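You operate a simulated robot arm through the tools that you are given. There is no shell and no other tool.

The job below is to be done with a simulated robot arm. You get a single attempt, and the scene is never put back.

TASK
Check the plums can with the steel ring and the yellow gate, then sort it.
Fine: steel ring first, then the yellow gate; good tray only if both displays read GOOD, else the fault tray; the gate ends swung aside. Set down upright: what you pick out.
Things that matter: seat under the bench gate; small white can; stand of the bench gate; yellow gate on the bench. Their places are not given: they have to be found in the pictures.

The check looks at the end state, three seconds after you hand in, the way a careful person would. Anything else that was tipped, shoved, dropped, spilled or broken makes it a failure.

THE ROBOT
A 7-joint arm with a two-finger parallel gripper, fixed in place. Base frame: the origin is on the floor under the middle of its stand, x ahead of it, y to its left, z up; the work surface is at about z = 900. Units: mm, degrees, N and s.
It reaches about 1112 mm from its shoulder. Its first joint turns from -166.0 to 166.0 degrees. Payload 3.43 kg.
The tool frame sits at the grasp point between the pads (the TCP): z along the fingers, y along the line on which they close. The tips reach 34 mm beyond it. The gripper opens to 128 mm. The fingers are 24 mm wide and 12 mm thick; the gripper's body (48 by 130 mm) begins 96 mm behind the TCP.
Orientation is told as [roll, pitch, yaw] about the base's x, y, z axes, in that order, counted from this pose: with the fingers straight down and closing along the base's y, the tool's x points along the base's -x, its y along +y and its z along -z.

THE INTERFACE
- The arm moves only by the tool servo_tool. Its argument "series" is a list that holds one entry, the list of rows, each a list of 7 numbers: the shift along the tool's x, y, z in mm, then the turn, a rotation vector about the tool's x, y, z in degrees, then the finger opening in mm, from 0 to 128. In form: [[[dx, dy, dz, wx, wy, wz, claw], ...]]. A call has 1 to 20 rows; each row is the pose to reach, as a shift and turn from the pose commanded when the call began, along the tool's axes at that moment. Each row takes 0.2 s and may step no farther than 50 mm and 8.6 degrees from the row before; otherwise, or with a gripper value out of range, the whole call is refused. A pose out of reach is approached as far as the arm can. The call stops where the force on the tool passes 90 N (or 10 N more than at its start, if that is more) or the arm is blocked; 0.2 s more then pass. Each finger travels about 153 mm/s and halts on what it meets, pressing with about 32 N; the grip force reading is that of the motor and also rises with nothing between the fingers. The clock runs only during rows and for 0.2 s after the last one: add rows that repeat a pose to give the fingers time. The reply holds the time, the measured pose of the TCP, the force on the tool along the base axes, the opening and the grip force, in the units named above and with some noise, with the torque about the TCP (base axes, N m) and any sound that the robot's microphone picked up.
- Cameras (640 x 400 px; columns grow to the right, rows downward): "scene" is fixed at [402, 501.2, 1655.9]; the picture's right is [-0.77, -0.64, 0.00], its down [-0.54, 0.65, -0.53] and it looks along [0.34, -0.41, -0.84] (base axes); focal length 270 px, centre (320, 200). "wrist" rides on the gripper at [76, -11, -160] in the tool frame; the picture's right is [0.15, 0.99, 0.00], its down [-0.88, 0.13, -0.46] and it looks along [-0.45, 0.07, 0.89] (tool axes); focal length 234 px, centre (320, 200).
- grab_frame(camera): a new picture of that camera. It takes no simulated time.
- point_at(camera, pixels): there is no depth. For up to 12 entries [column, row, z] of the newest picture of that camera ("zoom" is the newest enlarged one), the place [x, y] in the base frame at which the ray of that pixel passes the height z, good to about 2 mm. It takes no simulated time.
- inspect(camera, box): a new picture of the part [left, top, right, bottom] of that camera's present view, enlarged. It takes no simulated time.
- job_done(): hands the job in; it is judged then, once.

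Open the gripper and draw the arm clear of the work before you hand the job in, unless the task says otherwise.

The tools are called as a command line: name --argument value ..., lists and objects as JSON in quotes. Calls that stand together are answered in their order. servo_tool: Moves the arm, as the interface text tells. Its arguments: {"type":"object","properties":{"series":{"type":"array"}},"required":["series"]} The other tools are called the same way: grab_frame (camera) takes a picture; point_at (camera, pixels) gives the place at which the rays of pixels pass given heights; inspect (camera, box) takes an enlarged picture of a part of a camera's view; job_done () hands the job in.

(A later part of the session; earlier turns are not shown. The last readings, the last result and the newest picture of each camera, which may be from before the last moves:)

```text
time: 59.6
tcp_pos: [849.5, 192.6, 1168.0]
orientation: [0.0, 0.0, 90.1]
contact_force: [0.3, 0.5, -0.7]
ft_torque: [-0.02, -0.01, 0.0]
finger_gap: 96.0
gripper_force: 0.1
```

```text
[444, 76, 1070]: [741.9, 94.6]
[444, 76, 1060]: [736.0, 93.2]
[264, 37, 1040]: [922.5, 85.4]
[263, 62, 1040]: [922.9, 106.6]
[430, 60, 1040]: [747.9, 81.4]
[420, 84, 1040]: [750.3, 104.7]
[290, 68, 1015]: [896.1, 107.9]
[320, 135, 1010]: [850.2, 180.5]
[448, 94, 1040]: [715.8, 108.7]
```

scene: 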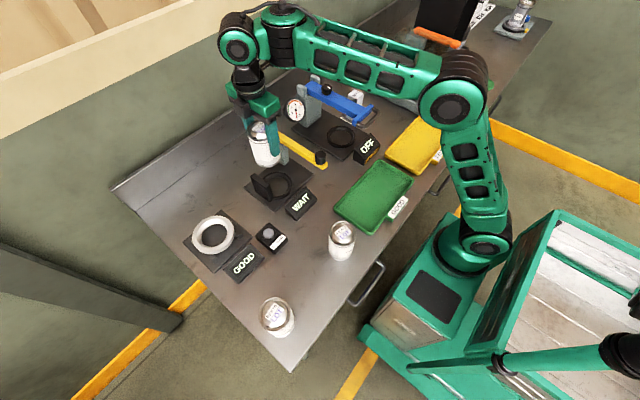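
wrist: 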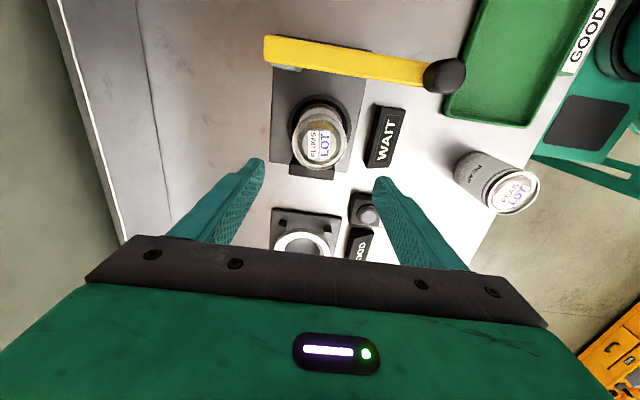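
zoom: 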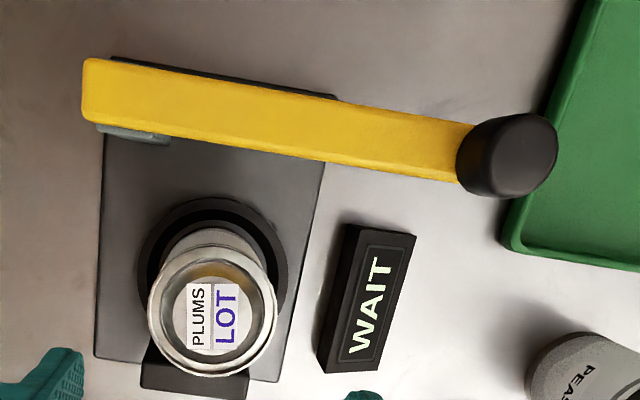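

Bar centre line is at y≈95.5 with the pivot post at ≈(909,95.5), and the knob at ≈(740.5,94), so radius ≈169. I move above the knob, turning to yaw 0 (closing along y), fingers at 60 mm.

servo_tool --series '[[[9, 10, 0, 0, 0, 8.2, 96], [18, 20, 0, 0, 0, 16.4, 90], [27, 30, 0, 0, 0, 24.6, 80], [36, 40, 0, 0, 0, 32.8, 70], [45, 50, 0, 0, 0, 41, 60], [54, 60, 0, 0, 0, 49.2, 60], [63, 70, 0, 0, 0, 57.4, 60], [72, 80, 0, 0, 0, 65.6, 60], [81, 90, 0, 0, 0, 73.8, 60], [90, 100, 0, 0, 0, 82, 60], [98.6, 109.5, 0, 0, 0, 90, 60], [98.6, 109.5, 0, 0, 0, 90, 60]]]'

grab_frame --camera "wrist"

inspect --camera "wrist" --box '[240, 110, 400, 250]'

inspect --camera "scene" --box '[240, 90, 360, 210]'

```text
time: 62.2
tcp_pos: [738.4, 94.4, 1168.4]
orientation: [0.0, -0.1, -0.1]
contact_force: [-0.5, 0.1, 0.3]
ft_torque: [-0.01, 0.0, -0.02]
finger_gap: 59.8
gripper_force: 0.0
```

```text
taken
```

wrist: 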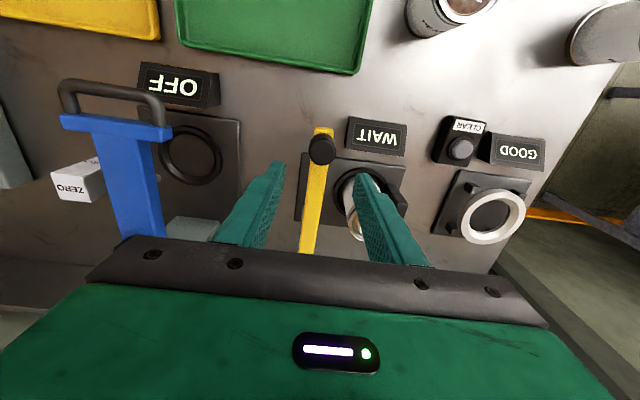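

```text
2.86 times, centred on (320, 180) of wrist
```

zoom: 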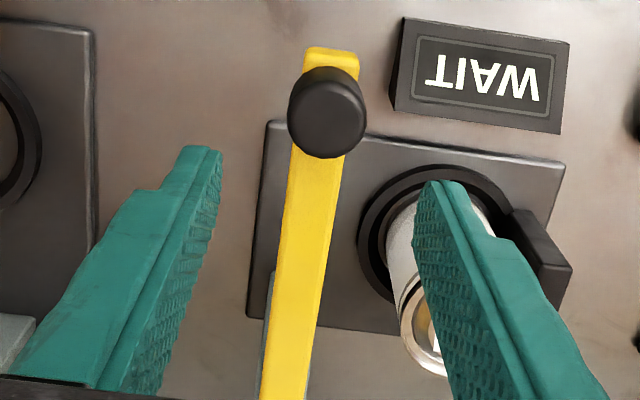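

```text
3.33 times, centred on (300, 150) of scene
```

zoom: 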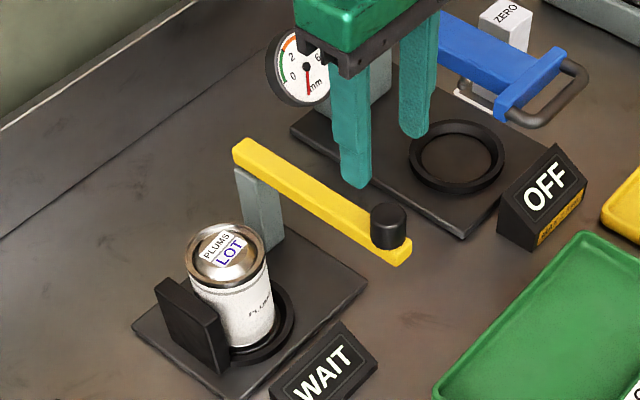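

The knob is between the finger lines. I check the knob top centre (wrist pixel ≈(322,153)) at z=1070.

point_at --camera "wrist" --pixels '[[322.4, 153, 1070], [322.4, 153, 1065], [322.4, 153, 1075]]'

```text
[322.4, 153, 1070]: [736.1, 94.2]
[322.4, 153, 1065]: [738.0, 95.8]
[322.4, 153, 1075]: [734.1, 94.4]
```

Aligned within 1–2 mm. I lower around the knob to TCP z≈1078 with fingers at 56 mm, then look.

servo_tool --series '[[[0, 0, 20, 0, 0, 0, 58], [0, 0, 40, 0, 0, 0, 56], [0, 0, 60, 0, 0, 0, 56], [0, 0, 72, 0, 0, 0, 56], [0, 0, 80, 0, 0, 0, 56], [0, 0, 86, 0, 0, 0, 56], [0, 0, 90, 0, 0, 0, 56], [0, 0, 90, 0, 0, 0, 56]]]'

grab_frame --camera "wrist"

inspect --camera "scene" --box '[260, 110, 360, 210]'

inspect --camera "wrist" --box '[240, 110, 400, 250]'

```text
time: 64.0
tcp_pos: [739.2, 93.3, 1077.0]
orientation: [0.0, -0.2, 0.1]
contact_force: [-1.2, 0.6, 0.3]
ft_torque: [0.01, 0.01, 0.02]
finger_gap: 56.0
gripper_force: 0.0
```

```text
taken
```

wrist: 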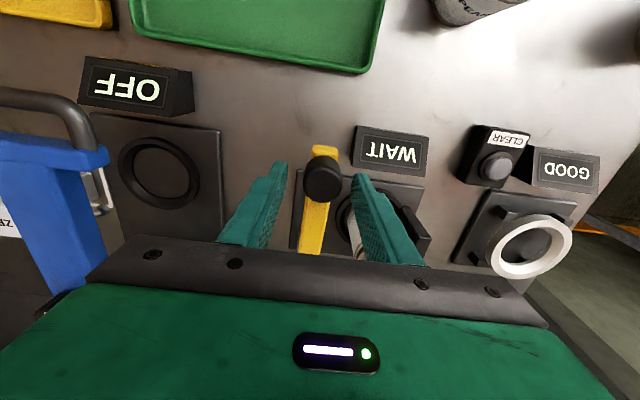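

```text
4.00 times, centred on (310, 160) of scene
```

zoom: 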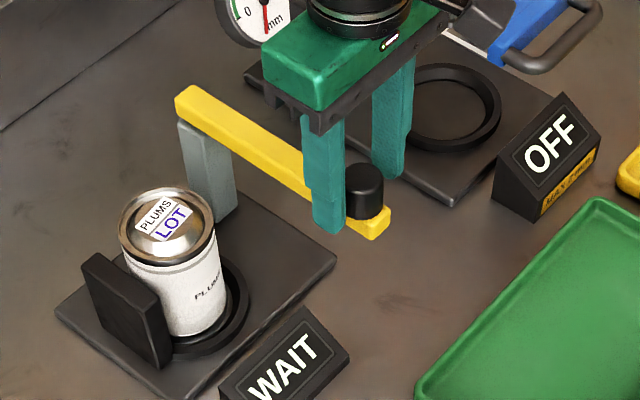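

```text
2.86 times, centred on (320, 180) of wrist
```

zoom: 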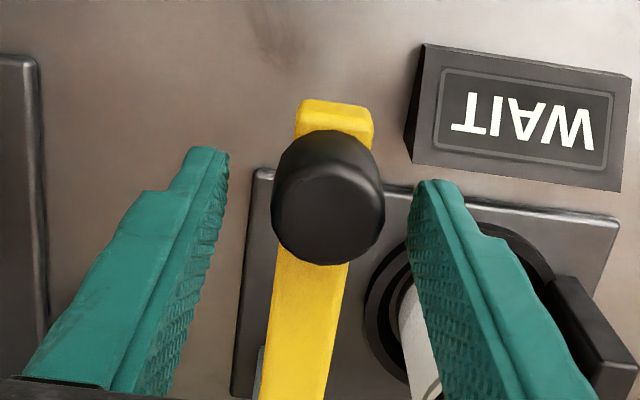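

The fingers straddle the knob correctly. I narrow to 36 mm as a cage and begin swinging the gate on its arc in 2° rows (to 10°), watching force.

servo_tool --series '[[[0, 0, 0, 0, 0, 0, 44], [0, 0, 0, 0, 0, 0, 36], [0, 0, 0, 0, 0, 0, 36], [-0.1, 5.9, 0, 0, 0, 2, 36], [-0.4, 11.8, 0, 0, 0, 4, 36], [-0.9, 17.7, 0, 0, 0, 6, 36], [-1.6, 23.5, 0, 0, 0, 8, 36], [-2.6, 29.3, 0, 0, 0, 10, 36]]]'

inspect --camera "scene" --box '[240, 110, 360, 230]'

inspect --camera "wrist" --box '[240, 110, 400, 250]'

```text
time: 65.8
tcp_pos: [742.2, 122.0, 1078.4]
orientation: [0.0, -0.2, -10.0]
contact_force: [-0.6, 0.4, 0.0]
ft_torque: [-0.01, -0.03, 0.0]
finger_gap: 36.3
gripper_force: 0.4
```

```text
3.33 times, centred on (300, 170) of scene
```

zoom: 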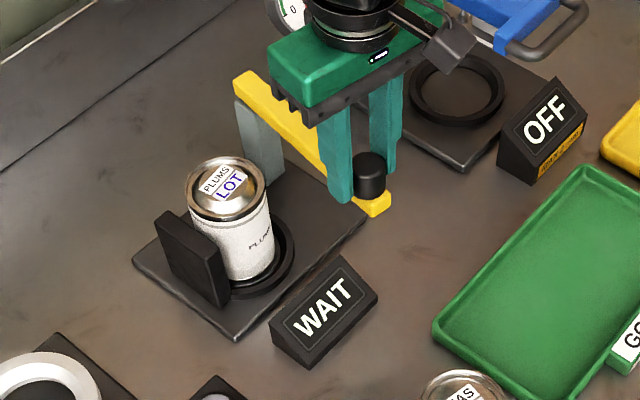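

```text
2.86 times, centred on (320, 180) of wrist
```

zoom: 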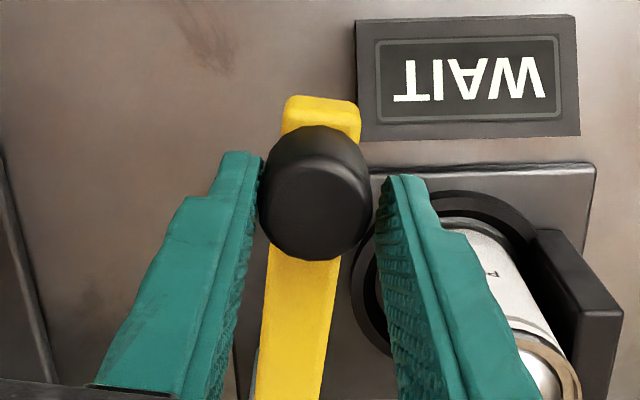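

The gate follows freely (force ≈0). I continue on the arc to 30°, just before the bar reaches the can's rim.

servo_tool --series '[[[-0.16, 7.37, 0, 0, 0, 2.5, 36], [-0.64, 14.73, 0, 0, 0, 5, 36], [-1.45, 22.06, 0, 0, 0, 7.5, 36], [-2.57, 29.35, 0, 0, 0, 10, 36], [-4.01, 36.58, 0, 0, 0, 12.5, 36], [-5.76, 43.74, 0, 0, 0, 15, 36], [-7.82, 50.82, 0, 0, 0, 17.5, 36], [-10.19, 57.8, 0, 0, 0, 20, 36]]]'

inspect --camera "scene" --box '[240, 110, 360, 230]'

inspect --camera "wrist" --box '[240, 110, 400, 250]'

```text
time: 67.6
tcp_pos: [761.1, 175.9, 1076.8]
orientation: [0.1, -0.1, -30.1]
contact_force: [0.5, -0.9, 0.2]
ft_torque: [0.03, 0.01, 0.0]
finger_gap: 35.9
gripper_force: 0.0
```

```text
3.33 times, centred on (300, 170) of scene
```

zoom: 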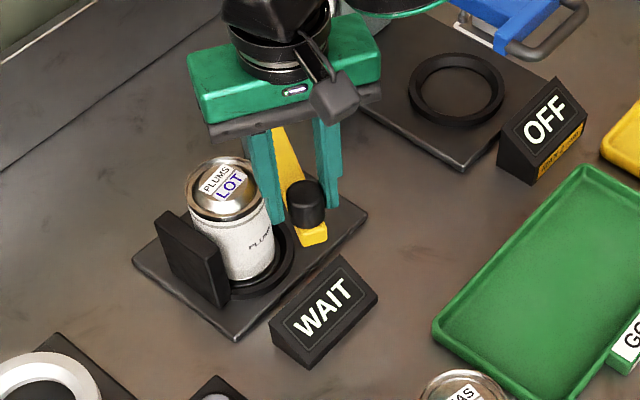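

```text
2.86 times, centred on (320, 180) of wrist
```

zoom: 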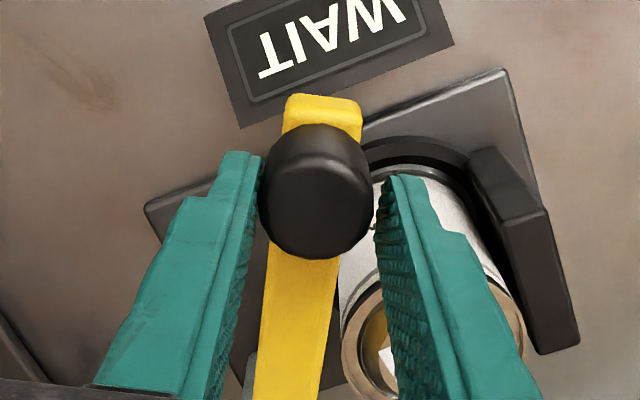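

Still free. I proceed carefully: 8° more in 2° rows, then check the forces and whether the bar clears the lid.

servo_tool --series '[[[-0.1, 5.9, 0, 0, 0, 2, 36], [-0.41, 11.79, 0, 0, 0, 4, 36], [-0.93, 17.67, 0, 0, 0, 6, 36], [-1.64, 23.52, 0, 0, 0, 8, 36]]]'

inspect --camera "scene" --box '[240, 130, 340, 230]'

inspect --camera "wrist" --box '[240, 110, 400, 250]'

```text
time: 68.6
tcp_pos: [775.5, 196.7, 1075.6]
orientation: [0.0, -0.1, -38.0]
contact_force: [-0.3, -0.4, 0.9]
ft_torque: [0.01, 0.0, -0.02]
finger_gap: 35.9
gripper_force: 0.0
```

```text
4.00 times, centred on (290, 180) of scene
```

zoom: 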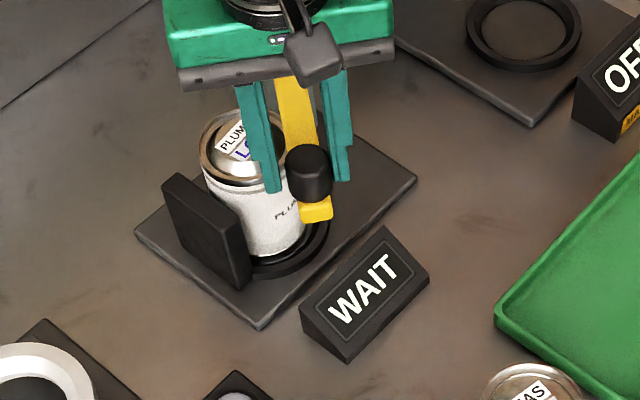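

```text
2.86 times, centred on (320, 180) of wrist
```

zoom: 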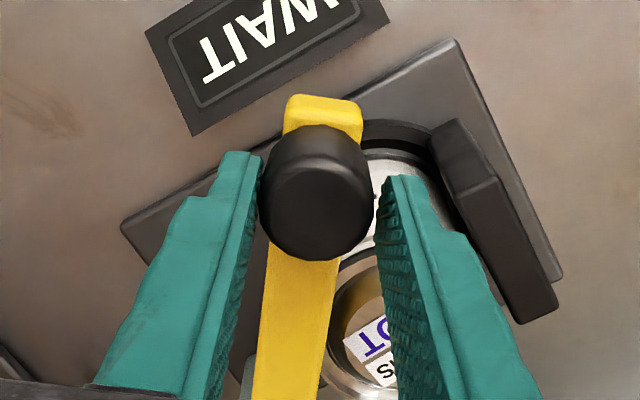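

No resistance while the bar starts over the lid. I continue another 6° in 1.5° rows.

servo_tool --series '[[[-0.06, 4.42, 0, 0, 0, 1.5, 36], [-0.23, 8.85, 0, 0, 0, 3, 36], [-0.52, 13.26, 0, 0, 0, 4.5, 36], [-0.93, 17.67, 0, 0, 0, 6, 36]]]'

inspect --camera "scene" --box '[240, 130, 340, 230]'

inspect --camera "wrist" --box '[240, 110, 400, 250]'

```text
time: 69.6
tcp_pos: [786.7, 211.0, 1076.1]
orientation: [-0.1, -0.1, -44.0]
contact_force: [-1.5, -1.2, 0.3]
ft_torque: [-0.05, 0.03, 0.02]
finger_gap: 37.3
gripper_force: 0.7
```

```text
4.00 times, centred on (290, 180) of scene
```

zoom: 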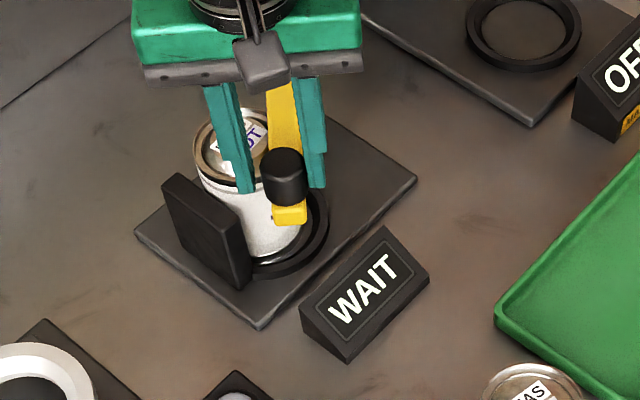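

```text
2.86 times, centred on (320, 180) of wrist
```

zoom: 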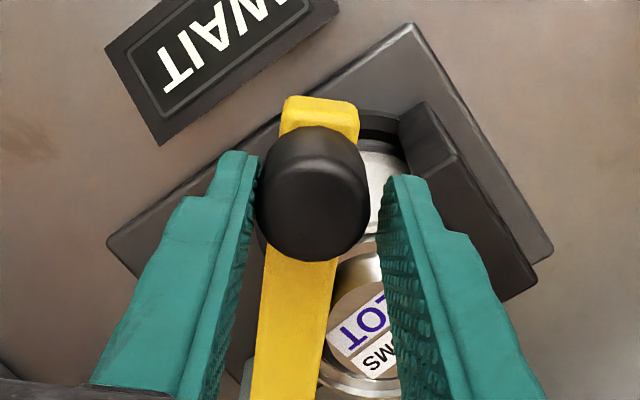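

The gap rose to 37.3 with a small force, and the can's lid seems to have shifted slightly (zoom 200→195). I look closely before pushing any more.

inspect --camera "scene" --box '[255, 145, 315, 205]'

grab_frame --camera "wrist"

inspect --camera "wrist" --box '[290, 150, 390, 260]'

```text
6.67 times, centred on (285, 175) of scene
```

zoom: 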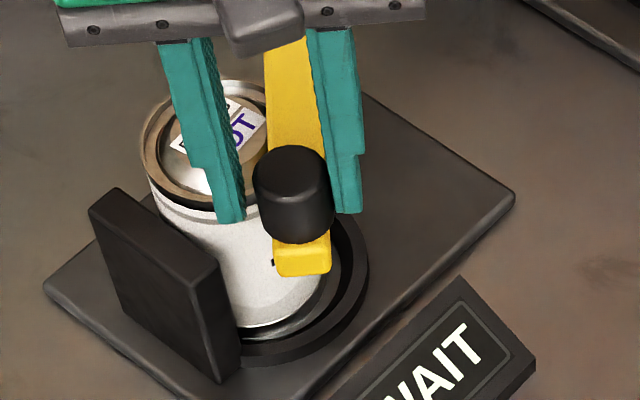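

```text
taken
```

wrist: 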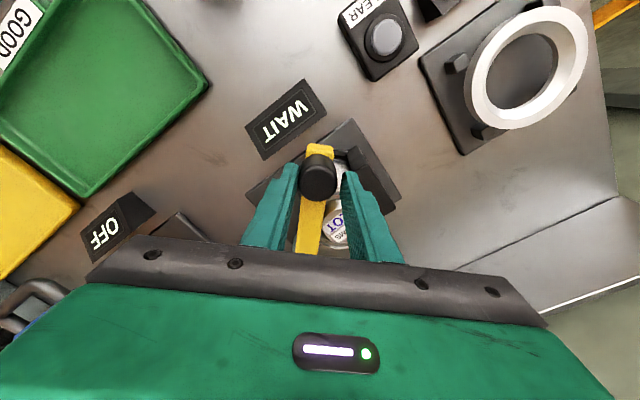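

```text
3.64 times, centred on (340, 205) of wrist
```

zoom: 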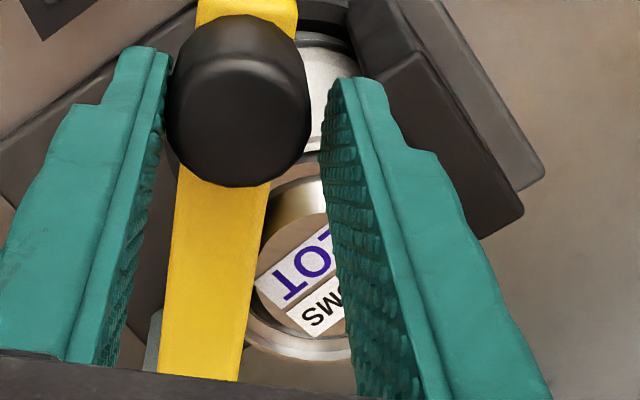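

The bar has met the lid's raised centre and slid the can toward the stop plate (that's the stop's role). I continue gently in 1° rows to see whether it passes or blocks, reading the display.

servo_tool --series '[[[-0.03, 2.95, 0, 0, 0, 1, 36], [-0.1, 5.9, 0, 0, 0, 2, 36], [-0.1, 5.9, 0, 0, 0, 2, 36]]]'

inspect --camera "scene" --box '[245, 145, 325, 225]'

inspect --camera "wrist" --box '[240, 90, 400, 260]'

```text
time: 70.4
tcp_pos: [790.5, 212.8, 1077.1]
orientation: [0.0, -0.1, -45.9]
contact_force: [-8.8, -10.7, -4.0]
ft_torque: [-0.28, 0.23, 0.13]
finger_gap: 43.9
gripper_force: 7.1
```

```text
5.00 times, centred on (285, 185) of scene
```

zoom: 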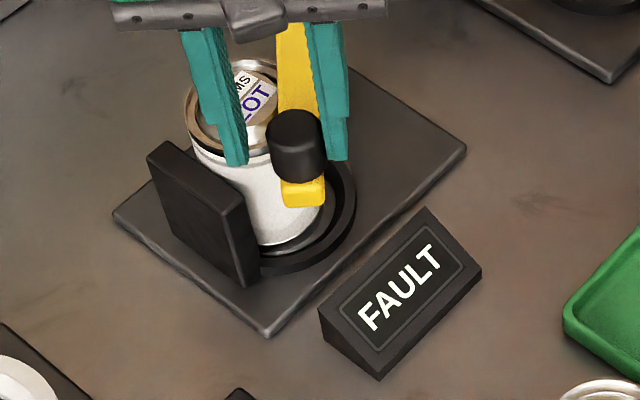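

```text
2.35 times, centred on (320, 175) of wrist
```

zoom: 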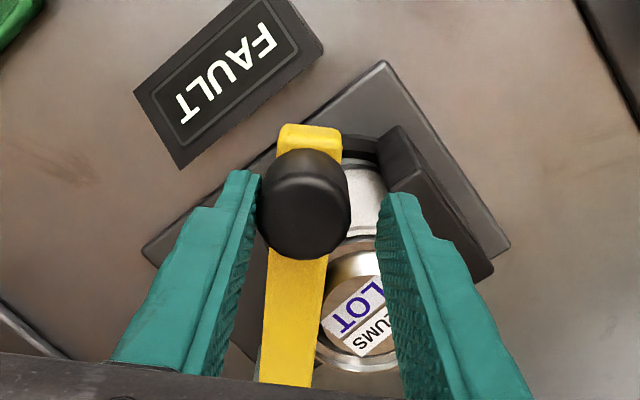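

The gate display now reads FAULT: the raised lid blocks the bar, so the can belongs in the fault tray. I swing the gate back along the same arc to its aside position.

servo_tool --series '[[[-0.03, -2.95, 0, 0, 0, -1, 36], [-0.23, -8.84, 0, 0, 0, -3, 36], [-0.78, -16.2, 0, 0, 0, -5.5, 36], [-1.64, -23.52, 0, 0, 0, -8, 36], [-2.83, -30.8, 0, 0, 0, -10.5, 36], [-4.33, -38.02, 0, 0, 0, -13, 36], [-6.15, -45.16, 0, 0, 0, -15.5, 36]]]'

inspect --camera "scene" --box '[235, 120, 345, 230]'

inspect --camera "wrist" --box '[240, 90, 400, 260]'

```text
time: 72.0
tcp_pos: [762.7, 179.6, 1077.2]
orientation: [0.0, -0.1, -30.4]
contact_force: [0.3, -1.2, -0.3]
ft_torque: [0.0, 0.02, 0.0]
finger_gap: 35.8
gripper_force: 0.1
```

```text
3.64 times, centred on (290, 175) of scene
```

zoom: 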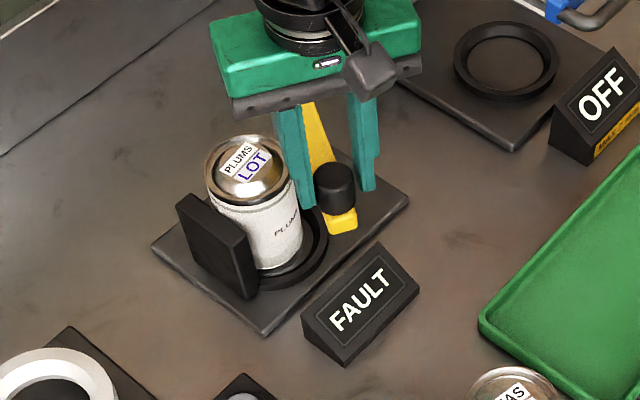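

```text
2.35 times, centred on (320, 175) of wrist
```

zoom: 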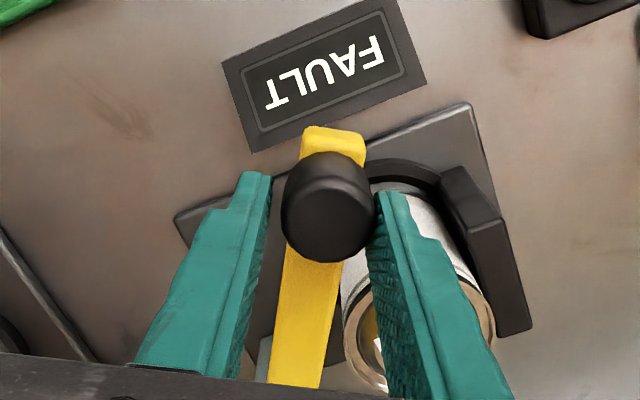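

The knob follows back and FAULT stays latched; the can is upright. I complete the swing back to about 0°.

servo_tool --series '[[[-0.16, -7.37, 0, 0, 0, -2.5, 36], [-0.64, -14.73, 0, 0, 0, -5, 36], [-1.45, -22.06, 0, 0, 0, -7.5, 36], [-2.57, -29.35, 0, 0, 0, -10, 36], [-4.01, -36.58, 0, 0, 0, -12.5, 36], [-5.76, -43.74, 0, 0, 0, -15, 36], [-7.82, -50.82, 0, 0, 0, -17.5, 36], [-10.19, -57.8, 0, 0, 0, -20, 36], [-12.86, -64.67, 0, 0, 0, -22.5, 36], [-15.83, -71.42, 0, 0, 0, -25, 36], [-19.1, -78.04, 0, 0, 0, -27.5, 36], [-22.64, -84.5, 0, 0, 0, -30, 36], [-22.64, -84.5, 0, 0, 0, -30, 36]]]'

inspect --camera "scene" --box '[240, 110, 360, 230]'

inspect --camera "wrist" --box '[240, 110, 400, 250]'

```text
time: 74.8
tcp_pos: [738.8, 94.4, 1076.9]
orientation: [0.1, -0.1, -0.5]
contact_force: [-0.2, 0.3, 1.0]
ft_torque: [0.02, 0.01, 0.03]
finger_gap: 36.3
gripper_force: 0.4
```

```text
3.33 times, centred on (300, 170) of scene
```

zoom: 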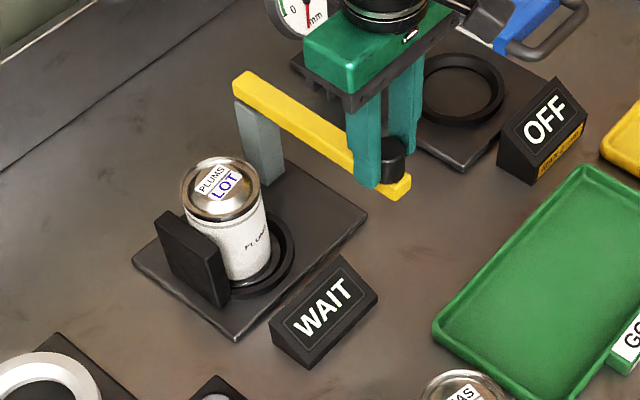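

```text
2.86 times, centred on (320, 180) of wrist
```

zoom: 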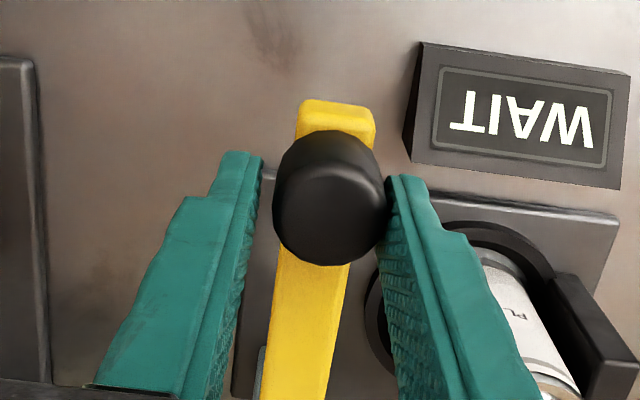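

The gate is back aside and its display reset to WAIT; the can stands upright by the stop. I open the cage and raise off the knob.

servo_tool --series '[[[0, 0, 0, 0, 0, 0, 46], [0, 0, 0, 0, 0, 0, 56], [0, 0, -10, 0, 0, 0, 56], [0, 0, -30, 0, 0, 0, 56], [0, 0, -60, 0, 0, 0, 70], [0, 0, -90, 0, 0, 0, 96], [0, 0, -90, 0, 0, 0, 96]]]'

grab_frame --camera "scene"

inspect --camera "scene" --box '[235, 110, 345, 220]'

```text
time: 76.4
tcp_pos: [737.2, 95.6, 1167.4]
orientation: [0.0, -0.1, -0.5]
contact_force: [0.1, -1.0, 0.6]
ft_torque: [0.0, 0.0, -0.02]
finger_gap: 95.8
gripper_force: 0.0
```

```text
taken
```

scene: 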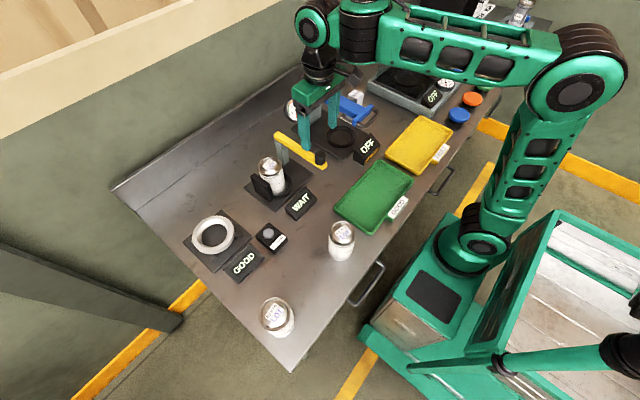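

```text
3.64 times, centred on (290, 165) of scene
```

zoom: 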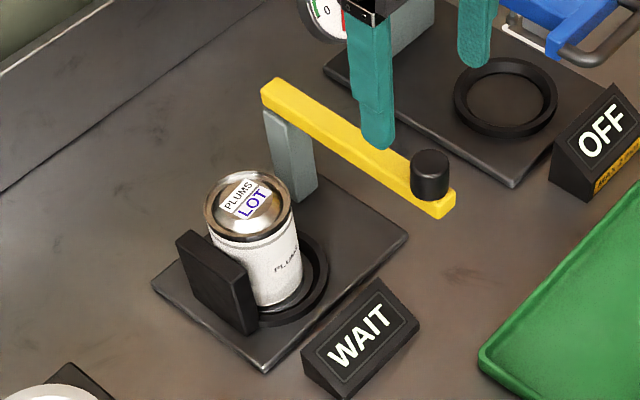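

The gate is exactly where it began. I move back above the can at ≈(849,198), turning to yaw 90 again.

servo_tool --series '[[[-10, 9, 0, 0, 0, -8.2, 96], [-20, 19, 0, 0, 0, -16.5, 96], [-30, 28, 0, 0, 0, -24.7, 96], [-41, 37, 0, 0, 0, -32.9, 96], [-51, 47, 0, 0, 0, -41.1, 96], [-61, 56, 0, 0, 0, -49.4, 96], [-71, 65, 0, 0, 0, -57.6, 96], [-81, 75, 0, 0, 0, -65.8, 96], [-92, 84, 0, 0, 0, -74, 96], [-102, 93, 0, 0, 0, -82.3, 96], [-112, 103, 0, 0, 0, -90.5, 96], [-112, 103, 0, 0, 0, -90.5, 96]]]'

grab_frame --camera "wrist"

inspect --camera "wrist" --box '[270, 90, 370, 190]'

inspect --camera "scene" --box '[245, 150, 305, 210]'

```text
time: 79.0
tcp_pos: [852.5, 197.9, 1167.3]
orientation: [-0.1, 0.0, 90.2]
contact_force: [-0.3, -0.8, -0.3]
ft_torque: [0.0, 0.02, 0.02]
finger_gap: 96.0
gripper_force: 0.0
```

```text
taken
```

wrist: 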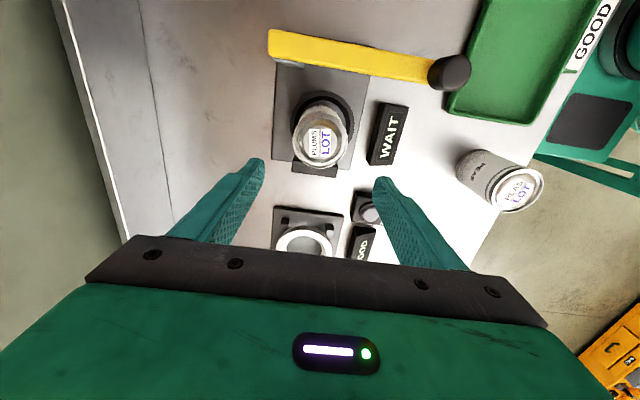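

```text
4.00 times, centred on (320, 140) of wrist
```

zoom: 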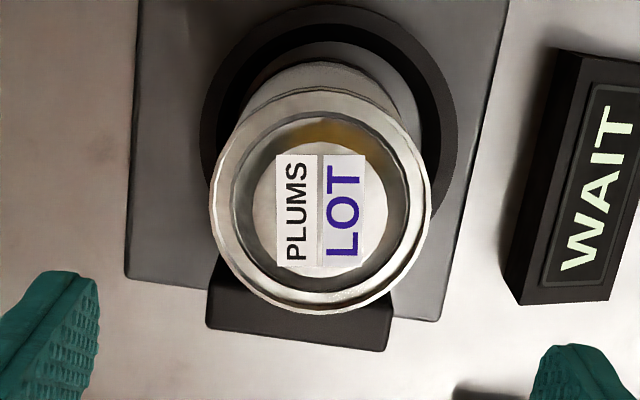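

```text
6.67 times, centred on (275, 180) of scene
```

zoom: 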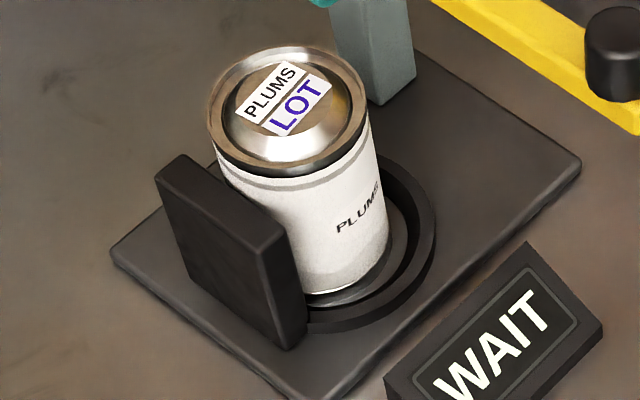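

I locate the lid centre: wrist zoom centre ≈(320.5,200) → pixel (320.1,140), lid z≈1010.

point_at --camera "wrist" --pixels '[[320.1, 140, 1010], [320.1, 140, 1012], [320.1, 140, 1008]]'

point_at --camera "scene" --pixels '[[270.2, 167.2, 1010]]'

```text
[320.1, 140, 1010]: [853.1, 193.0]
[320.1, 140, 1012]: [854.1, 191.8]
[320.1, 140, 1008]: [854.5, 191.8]
```

```text
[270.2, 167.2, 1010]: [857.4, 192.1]
```

The can centre is ≈(853,194). I align and descend around it to TCP z≈987 with the fingers at 100 mm.

servo_tool --series '[[[3.9, -0.5, 15, 0, 0, 0, 100], [3.9, -0.5, 40, 0, 0, 0, 100], [3.9, -0.5, 70, 0, 0, 0, 100], [3.9, -0.5, 100, 0, 0, 0, 100], [3.9, -0.5, 125, 0, 0, 0, 100], [3.9, -0.5, 145, 0, 0, 0, 100], [3.9, -0.5, 160, 0, 0, 0, 100], [3.9, -0.5, 172, 0, 0, 0, 100], [3.9, -0.5, 180.5, 0, 0, 0, 100], [3.9, -0.5, 180.5, 0, 0, 0, 100]]]'

inspect --camera "wrist" --box '[220, 80, 420, 260]'

inspect --camera "scene" --box '[240, 150, 310, 220]'

```text
time: 81.2
tcp_pos: [851.1, 194.1, 986.0]
orientation: [0.0, 0.0, 90.0]
contact_force: [0.1, 0.3, 0.1]
ft_torque: [0.0, 0.0, 0.0]
finger_gap: 99.8
gripper_force: 0.1
```

```text
2.22 times, centred on (320, 170) of wrist
```

zoom: 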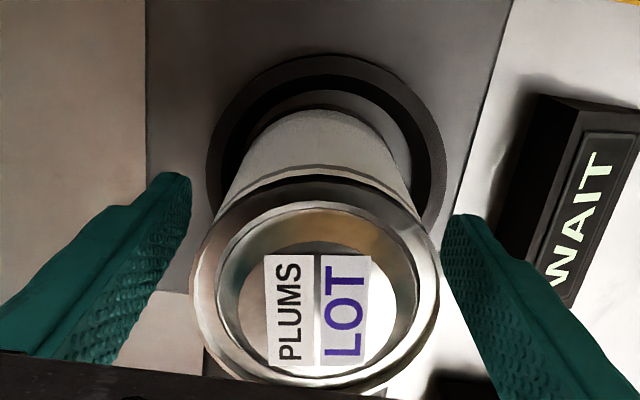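

```text
5.71 times, centred on (275, 185) of scene
```

zoom: 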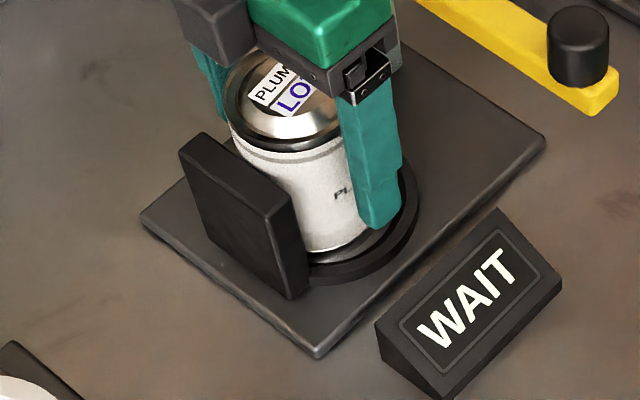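

Fingers straddle the can. I close gently and verify the grip.

servo_tool --series '[[[-1, 0, 0, 0, 0, 0, 90], [-1, 0, 0, 0, 0, 0, 80], [-1, 0, 0, 0, 0, 0, 70], [-1, 0, 0, 0, 0, 0, 50], [-1, 0, 0, 0, 0, 0, 30], [-1, 0, 0, 0, 0, 0, 30], [-1, 0, 0, 0, 0, 0, 30]]]'

servo_tool --series '[[[0, 0, -2, 0, 0, 0, 30], [0, 0, -4, 0, 0, 0, 30], [0, 0, -7, 0, 0, 0, 30], [0, 0, -11, 0, 0, 0, 30], [0, 0, -15, 0, 0, 0, 30]]]'

inspect --camera "scene" --box '[240, 150, 310, 220]'

```text
time: 82.8
tcp_pos: [853.4, 194.0, 987.3]
orientation: [0.0, -0.1, 89.9]
contact_force: [2.5, -0.1, 1.2]
ft_torque: [-0.03, 0.08, 0.01]
finger_gap: 72.4
gripper_force: 32.2
```

```text
time: 84.0
tcp_pos: [853.3, 193.3, 1001.5]
orientation: [0.0, 0.1, 90.0]
contact_force: [-0.1, -0.4, -4.5]
ft_torque: [0.0, -0.03, 0.0]
finger_gap: 72.2
gripper_force: 32.3
```

```text
5.71 times, centred on (275, 185) of scene
```

zoom: 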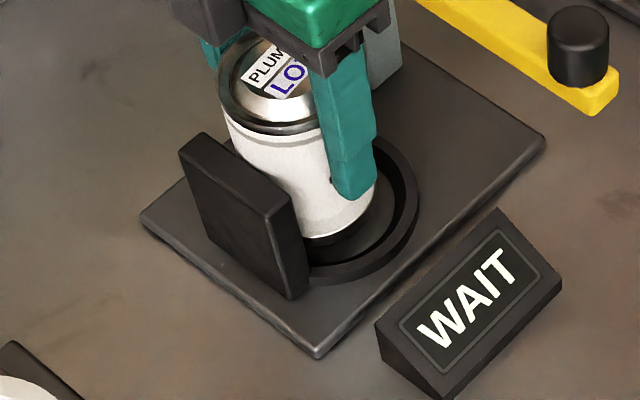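

The can is lifted (−4.5 N, gap 72.2). I raise further, slowly, to clear the gate, and locate the yellow fault tray.

servo_tool --series '[[[0, 0, -4, 0, 0, 0, 30], [0, 0, -10, 0, 0, 0, 30], [0, 0, -18, 0, 0, 0, 30], [0, 0, -27, 0, 0, 0, 30], [0, 0, -37, 0, 0, 0, 30], [0, 0, -47, 0, 0, 0, 30], [0, 0, -57, 0, 0, 0, 30], [0, 0, -67, 0, 0, 0, 30], [0, 0, -77, 0, 0, 0, 30], [0, 0, -87, 0, 0, 0, 30], [0, 0, -97, 0, 0, 0, 30], [0, 0, -107, 0, 0, 0, 30], [0, 0, -117, 0, 0, 0, 30], [0, 0, -127, 0, 0, 0, 30], [0, 0, -137, 0, 0, 0, 30], [0, 0, -147, 0, 0, 0, 30], [0, 0, -157, 0, 0, 0, 30], [0, 0, -166, 0, 0, 0, 30], [0, 0, -173, 0, 0, 0, 30], [0, 0, -177, 0, 0, 0, 30]]]'

grab_frame --camera "scene"

grab_frame --camera "wrist"

inspect --camera "scene" --box '[340, 90, 480, 230]'

```text
time: 88.2
tcp_pos: [852.1, 194.1, 1178.8]
orientation: [0.0, 0.0, 90.1]
contact_force: [-1.1, 0.4, -3.6]
ft_torque: [0.0, -0.03, 0.01]
finger_gap: 71.9
gripper_force: 32.1
```

```text
taken
```

scene: 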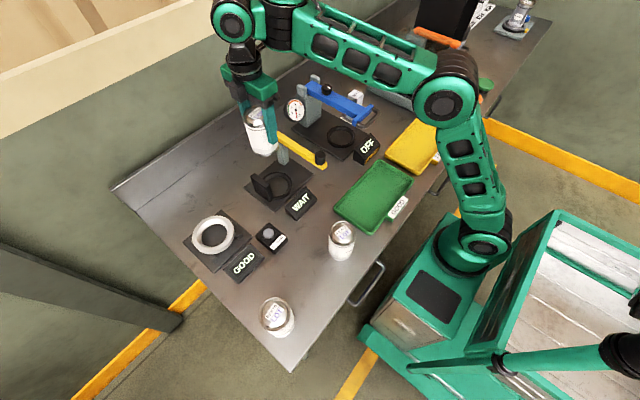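

```text
taken
```

wrist: 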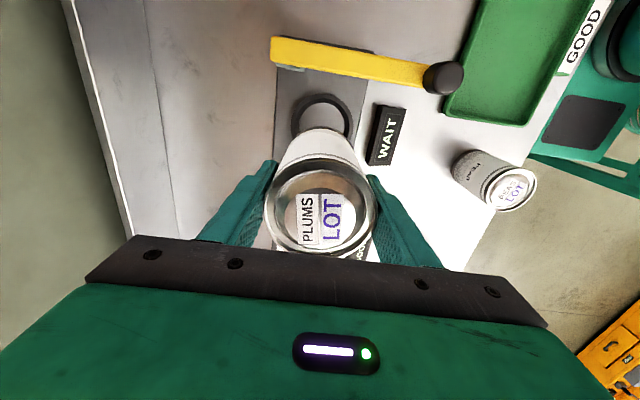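

```text
2.86 times, centred on (410, 160) of scene
```

zoom: 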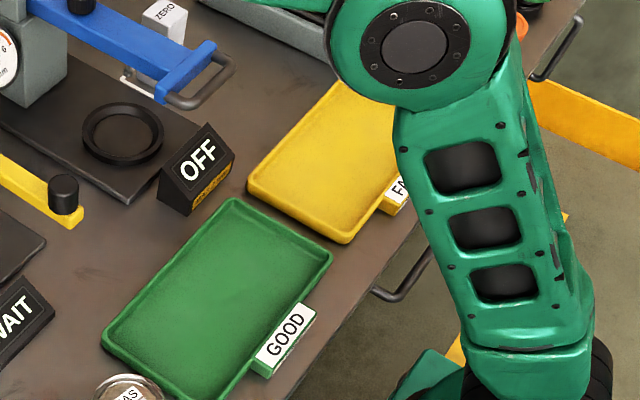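

The can is high and secure. I compute the yellow FAULT tray corners from the scene (corners ≈(385,155), (420,118), (454,134), (423,174)).

point_at --camera "scene" --pixels '[[385, 155, 910], [420, 118, 910], [454, 134, 910], [428, 174, 910], [419, 145, 905], [334, 206, 910], [374, 162, 910], [411, 180, 910]]'

```text
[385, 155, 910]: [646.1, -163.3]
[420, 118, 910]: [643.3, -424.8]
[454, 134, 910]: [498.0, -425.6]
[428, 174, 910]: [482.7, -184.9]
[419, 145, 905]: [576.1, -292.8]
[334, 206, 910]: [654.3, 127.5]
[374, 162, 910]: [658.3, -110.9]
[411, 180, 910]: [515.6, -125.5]
```

The fault tray spans x≈490–646, y≈−425…−163, centre ≈(570,−292). I carry the can first toward the robot to about (652,114), turning the gripper gradually, keeping it high over the gate.

servo_tool --series '[[[1.2, 3, 0, 0, 0, 0.9, 30], [3.2, 8, 0, 0, 0, 2.4, 30], [6.4, 16, 0, 0, 0, 4.8, 30], [10.4, 26, 0, 0, 0, 7.8, 30], [16, 40, 0, 0, 0, 12, 30], [22.4, 56, 0, 0, 0, 16.8, 30], [28.8, 72, 0, 0, 0, 21.6, 30], [35.2, 88, 0, 0, 0, 26.4, 30], [41.6, 104, 0, 0, 0, 31.2, 30], [48, 120, 0, 0, 0, 36, 30], [54.4, 136, 0, 0, 0, 40.8, 30], [60.8, 152, 0, 0, 0, 45.6, 30], [67.2, 168, 0, 0, 0, 50.4, 30], [72.8, 182, 0, 0, 0, 54.6, 30], [76.8, 192, 0, 0, 0, 57.6, 30], [80, 200, 0, 0, 0, 60, 30]]]'

grab_frame --camera "wrist"

grab_frame --camera "scene"

```text
time: 91.6
tcp_pos: [654.1, 114.1, 1178.2]
orientation: [0.1, -0.1, 29.9]
contact_force: [0.7, -0.6, -4.0]
ft_torque: [-0.01, 0.05, 0.01]
finger_gap: 72.5
gripper_force: 32.1
```

```text
taken
```

wrist: 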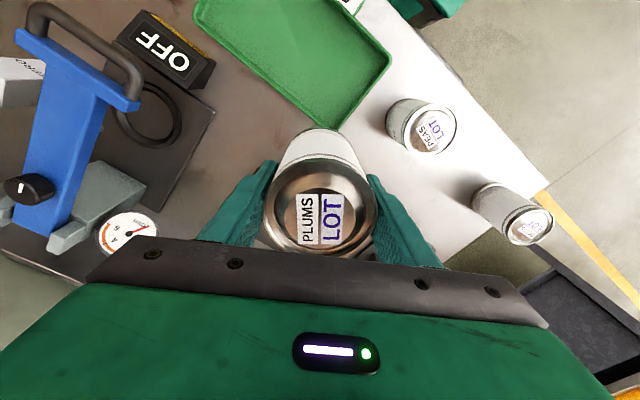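

```text
taken
```

scene: 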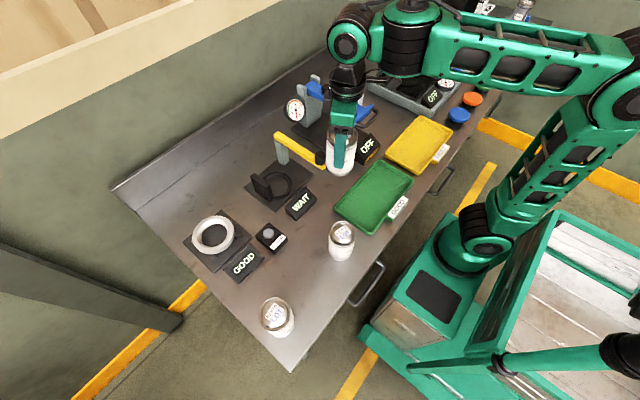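

The can is stable. I carry on over the trays toward the fault tray, slowly.

servo_tool --series '[[[2.2, -2.5, 0, 0, 0, 0.2, 30], [6.9, -7.7, 0, 0, 0, 0.75, 30], [15.1, -16.9, 0, 0, 0, 1.65, 30], [26.1, -29.3, 0, 0, 0, 2.85, 30], [38.5, -43.1, 0, 0, 0, 4.2, 30], [50.8, -57, 0, 0, 0, 5.55, 30], [63.2, -70.8, 0, 0, 0, 6.9, 30], [75.5, -84.7, 0, 0, 0, 8.25, 30], [87.9, -98.5, 0, 0, 0, 9.6, 30], [100.3, -112.4, 0, 0, 0, 10.95, 30], [112.6, -126.2, 0, 0, 0, 12.3, 30], [125, -140.1, 0, 0, 0, 13.65, 30], [137.4, -154, 0, 0, 0, 15, 30], [149.7, -167.8, 0, 0, 0, 16.35, 30], [162.1, -181.7, 0, 0, 0, 17.7, 30], [173.1, -194, 0, 0, 0, 18.9, 30], [181.3, -203.2, 0, 0, 0, 19.8, 30], [186.8, -209.4, 0, 0, 0, 20.4, 30], [189.5, -212.5, 0, 0, 0, 20.7, 30], [190.9, -214, 0, 0, 0, 20.85, 30]]]'

grab_frame --camera "wrist"

grab_frame --camera "scene"

```text
time: 95.8
tcp_pos: [593.8, -167.7, 1177.4]
orientation: [0.0, 0.0, 9.2]
contact_force: [-0.9, 0.0, -3.7]
ft_torque: [-0.02, 0.0, 0.03]
finger_gap: 71.9
gripper_force: 31.9
```

```text
taken
```

wrist: 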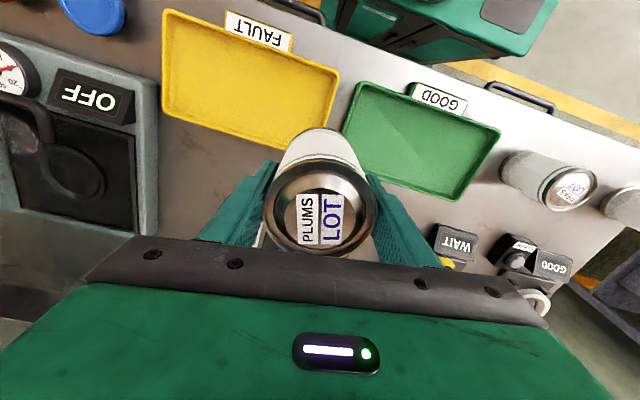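

```text
taken
```

scene: 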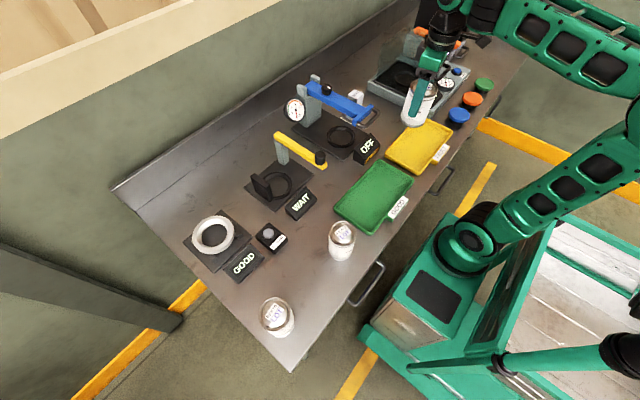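

I see the yellow tray with the FAULT label clearly. I compute its corners from this wrist view.

point_at --camera "wrist" --pixels '[[165, 12, 910], [338, 74, 910], [318, 152, 910], [164, 112, 910], [250, 88, 905]]'

```text
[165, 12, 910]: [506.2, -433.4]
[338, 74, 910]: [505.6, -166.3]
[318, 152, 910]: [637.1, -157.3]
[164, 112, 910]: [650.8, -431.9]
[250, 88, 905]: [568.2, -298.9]
```

Tray centre ≈(575,−296). I move to about (574,−288) over the tray.

servo_tool --series '[[[0.8, -2.3, 0, 0, 0, 0.2, 30], [2.7, -8.1, 0, 0, 0, 0.6, 30], [5.8, -17.3, 0, 0, 0, 1.4, 30], [10.5, -31.1, 0, 0, 0, 2.5, 30], [15.9, -47.2, 0, 0, 0, 3.8, 30], [21.3, -63.4, 0, 0, 0, 5, 30], [26.8, -79.5, 0, 0, 0, 6.3, 30], [31.8, -94.5, 0, 0, 0, 7.5, 30], [35.7, -106, 0, 0, 0, 8.4, 30], [38, -112.9, 0, 0, 0, 9, 30], [38.8, -115.2, 0, 0, 0, 9.15, 30], [38.8, -115.2, 0, 0, 0, 9.15, 30]]]'

grab_frame --camera "wrist"

grab_frame --camera "scene"

```text
time: 98.4
tcp_pos: [575.0, -287.2, 1179.2]
orientation: [0.0, -0.1, -0.2]
contact_force: [0.3, -0.7, -3.4]
ft_torque: [0.01, 0.0, -0.04]
finger_gap: 72.0
gripper_force: 32.3
```

```text
taken
```

wrist: 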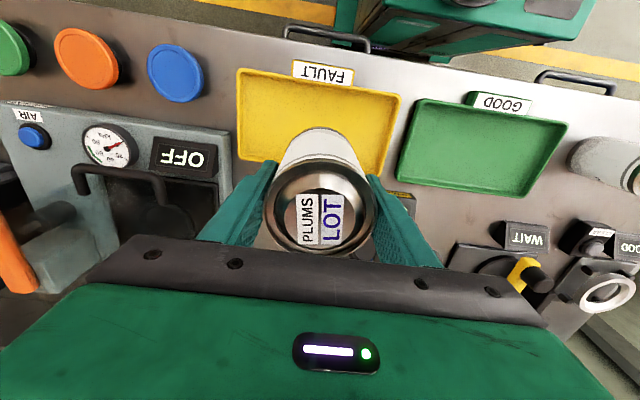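

```text
taken
```

scene: 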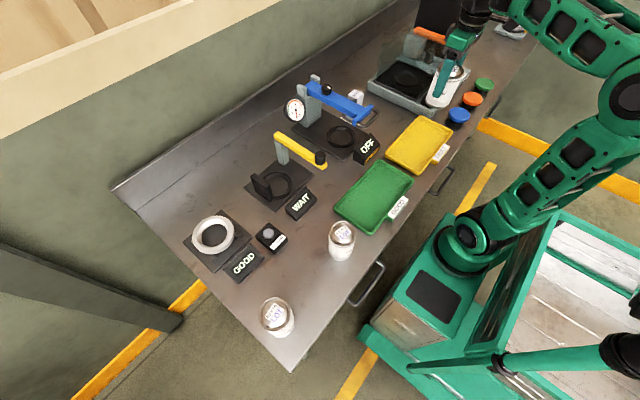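

The can is over the tray. I lower 150 mm slowly, then check the position.

servo_tool --series '[[[0, 0, 3, 0, 0, 0, 30], [0, 0, 9, 0, 0, 0, 30], [0, 0, 17, 0, 0, 0, 30], [0, 0, 27, 0, 0, 0, 30], [0, 0, 37, 0, 0, 0, 30], [0, 0, 47, 0, 0, 0, 30], [0, 0, 57, 0, 0, 0, 30], [0, 0, 67, 0, 0, 0, 30], [0, 0, 77, 0, 0, 0, 30], [0, 0, 87, 0, 0, 0, 30], [0, 0, 97, 0, 0, 0, 30], [0, 0, 107, 0, 0, 0, 30], [0, 0, 117, 0, 0, 0, 30], [0, 0, 127, 0, 0, 0, 30], [0, 0, 136, 0, 0, 0, 30], [0, 0, 143, 0, 0, 0, 30], [0, 0, 148, 0, 0, 0, 30], [0, 0, 150, 0, 0, 0, 30], [0, 0, 150, 0, 0, 0, 30]]]'

grab_frame --camera "wrist"

inspect --camera "scene" --box '[375, 70, 485, 180]'

```text
time: 102.4
tcp_pos: [575.1, -287.4, 1026.5]
orientation: [-0.1, -0.1, 0.0]
contact_force: [0.1, -0.1, -2.9]
ft_torque: [-0.02, -0.02, -0.01]
finger_gap: 71.9
gripper_force: 32.0
```

```text
taken
```

wrist: 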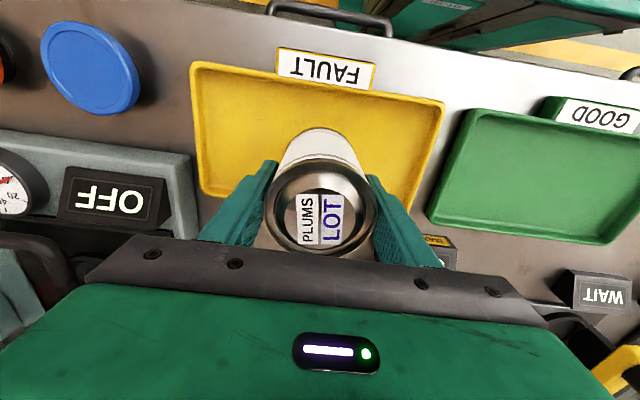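

```text
3.64 times, centred on (430, 125) of scene
```

zoom: 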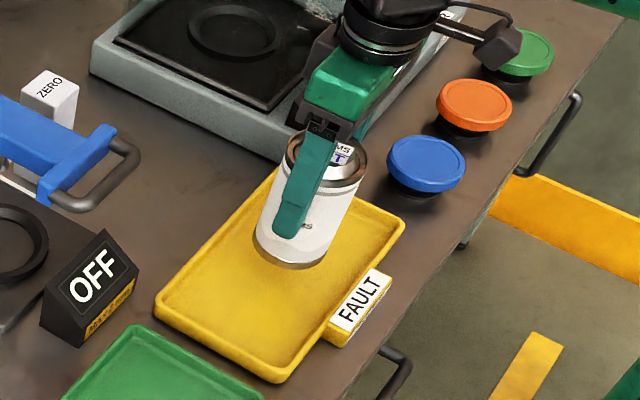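

The can is well inside the tray outline. I lower to near the tray floor, then in 1 mm rows until contact.

servo_tool --series '[[[0, 0, 3, 0, 0, 0, 30], [0, 0, 8, 0, 0, 0, 30], [0, 0, 14, 0, 0, 0, 30], [0, 0, 20, 0, 0, 0, 30], [0, 0, 25, 0, 0, 0, 30], [0, 0, 29, 0, 0, 0, 30], [0, 0, 32, 0, 0, 0, 30], [0, 0, 34, 0, 0, 0, 30], [0, 0, 34, 0, 0, 0, 30]]]'

servo_tool --series '[[[0, 0, 1, 0, 0, 0, 30], [0, 0, 2, 0, 0, 0, 30], [0, 0, 3, 0, 0, 0, 30], [0, 0, 4, 0, 0, 0, 30]]]'

```text
time: 104.4
tcp_pos: [574.2, -286.1, 994.4]
orientation: [0.0, 0.0, 0.0]
contact_force: [0.3, 0.5, -3.3]
ft_torque: [-0.01, -0.01, 0.07]
finger_gap: 72.2
gripper_force: 31.7
```

```text
time: 105.4
tcp_pos: [574.7, -287.1, 990.4]
orientation: [0.1, -0.1, 0.1]
contact_force: [0.4, -0.2, -3.8]
ft_torque: [-0.03, 0.01, -0.01]
finger_gap: 72.3
gripper_force: 32.1
```

No contact yet at TCP z≈990. I continue in 1 mm rows.

servo_tool --series '[[[0, 0, 1, 0, 0, 0, 30], [0, 0, 2, 0, 0, 0, 30], [0, 0, 3, 0, 0, 0, 30], [0, 0, 4, 0, 0, 0, 30]]]'

```text
time: 106.4
tcp_pos: [574.8, -286.8, 985.5]
orientation: [0.0, -0.1, 0.1]
contact_force: [0.2, -0.6, -3.5]
ft_torque: [0.02, 0.04, -0.01]
finger_gap: 72.1
gripper_force: 31.9
```

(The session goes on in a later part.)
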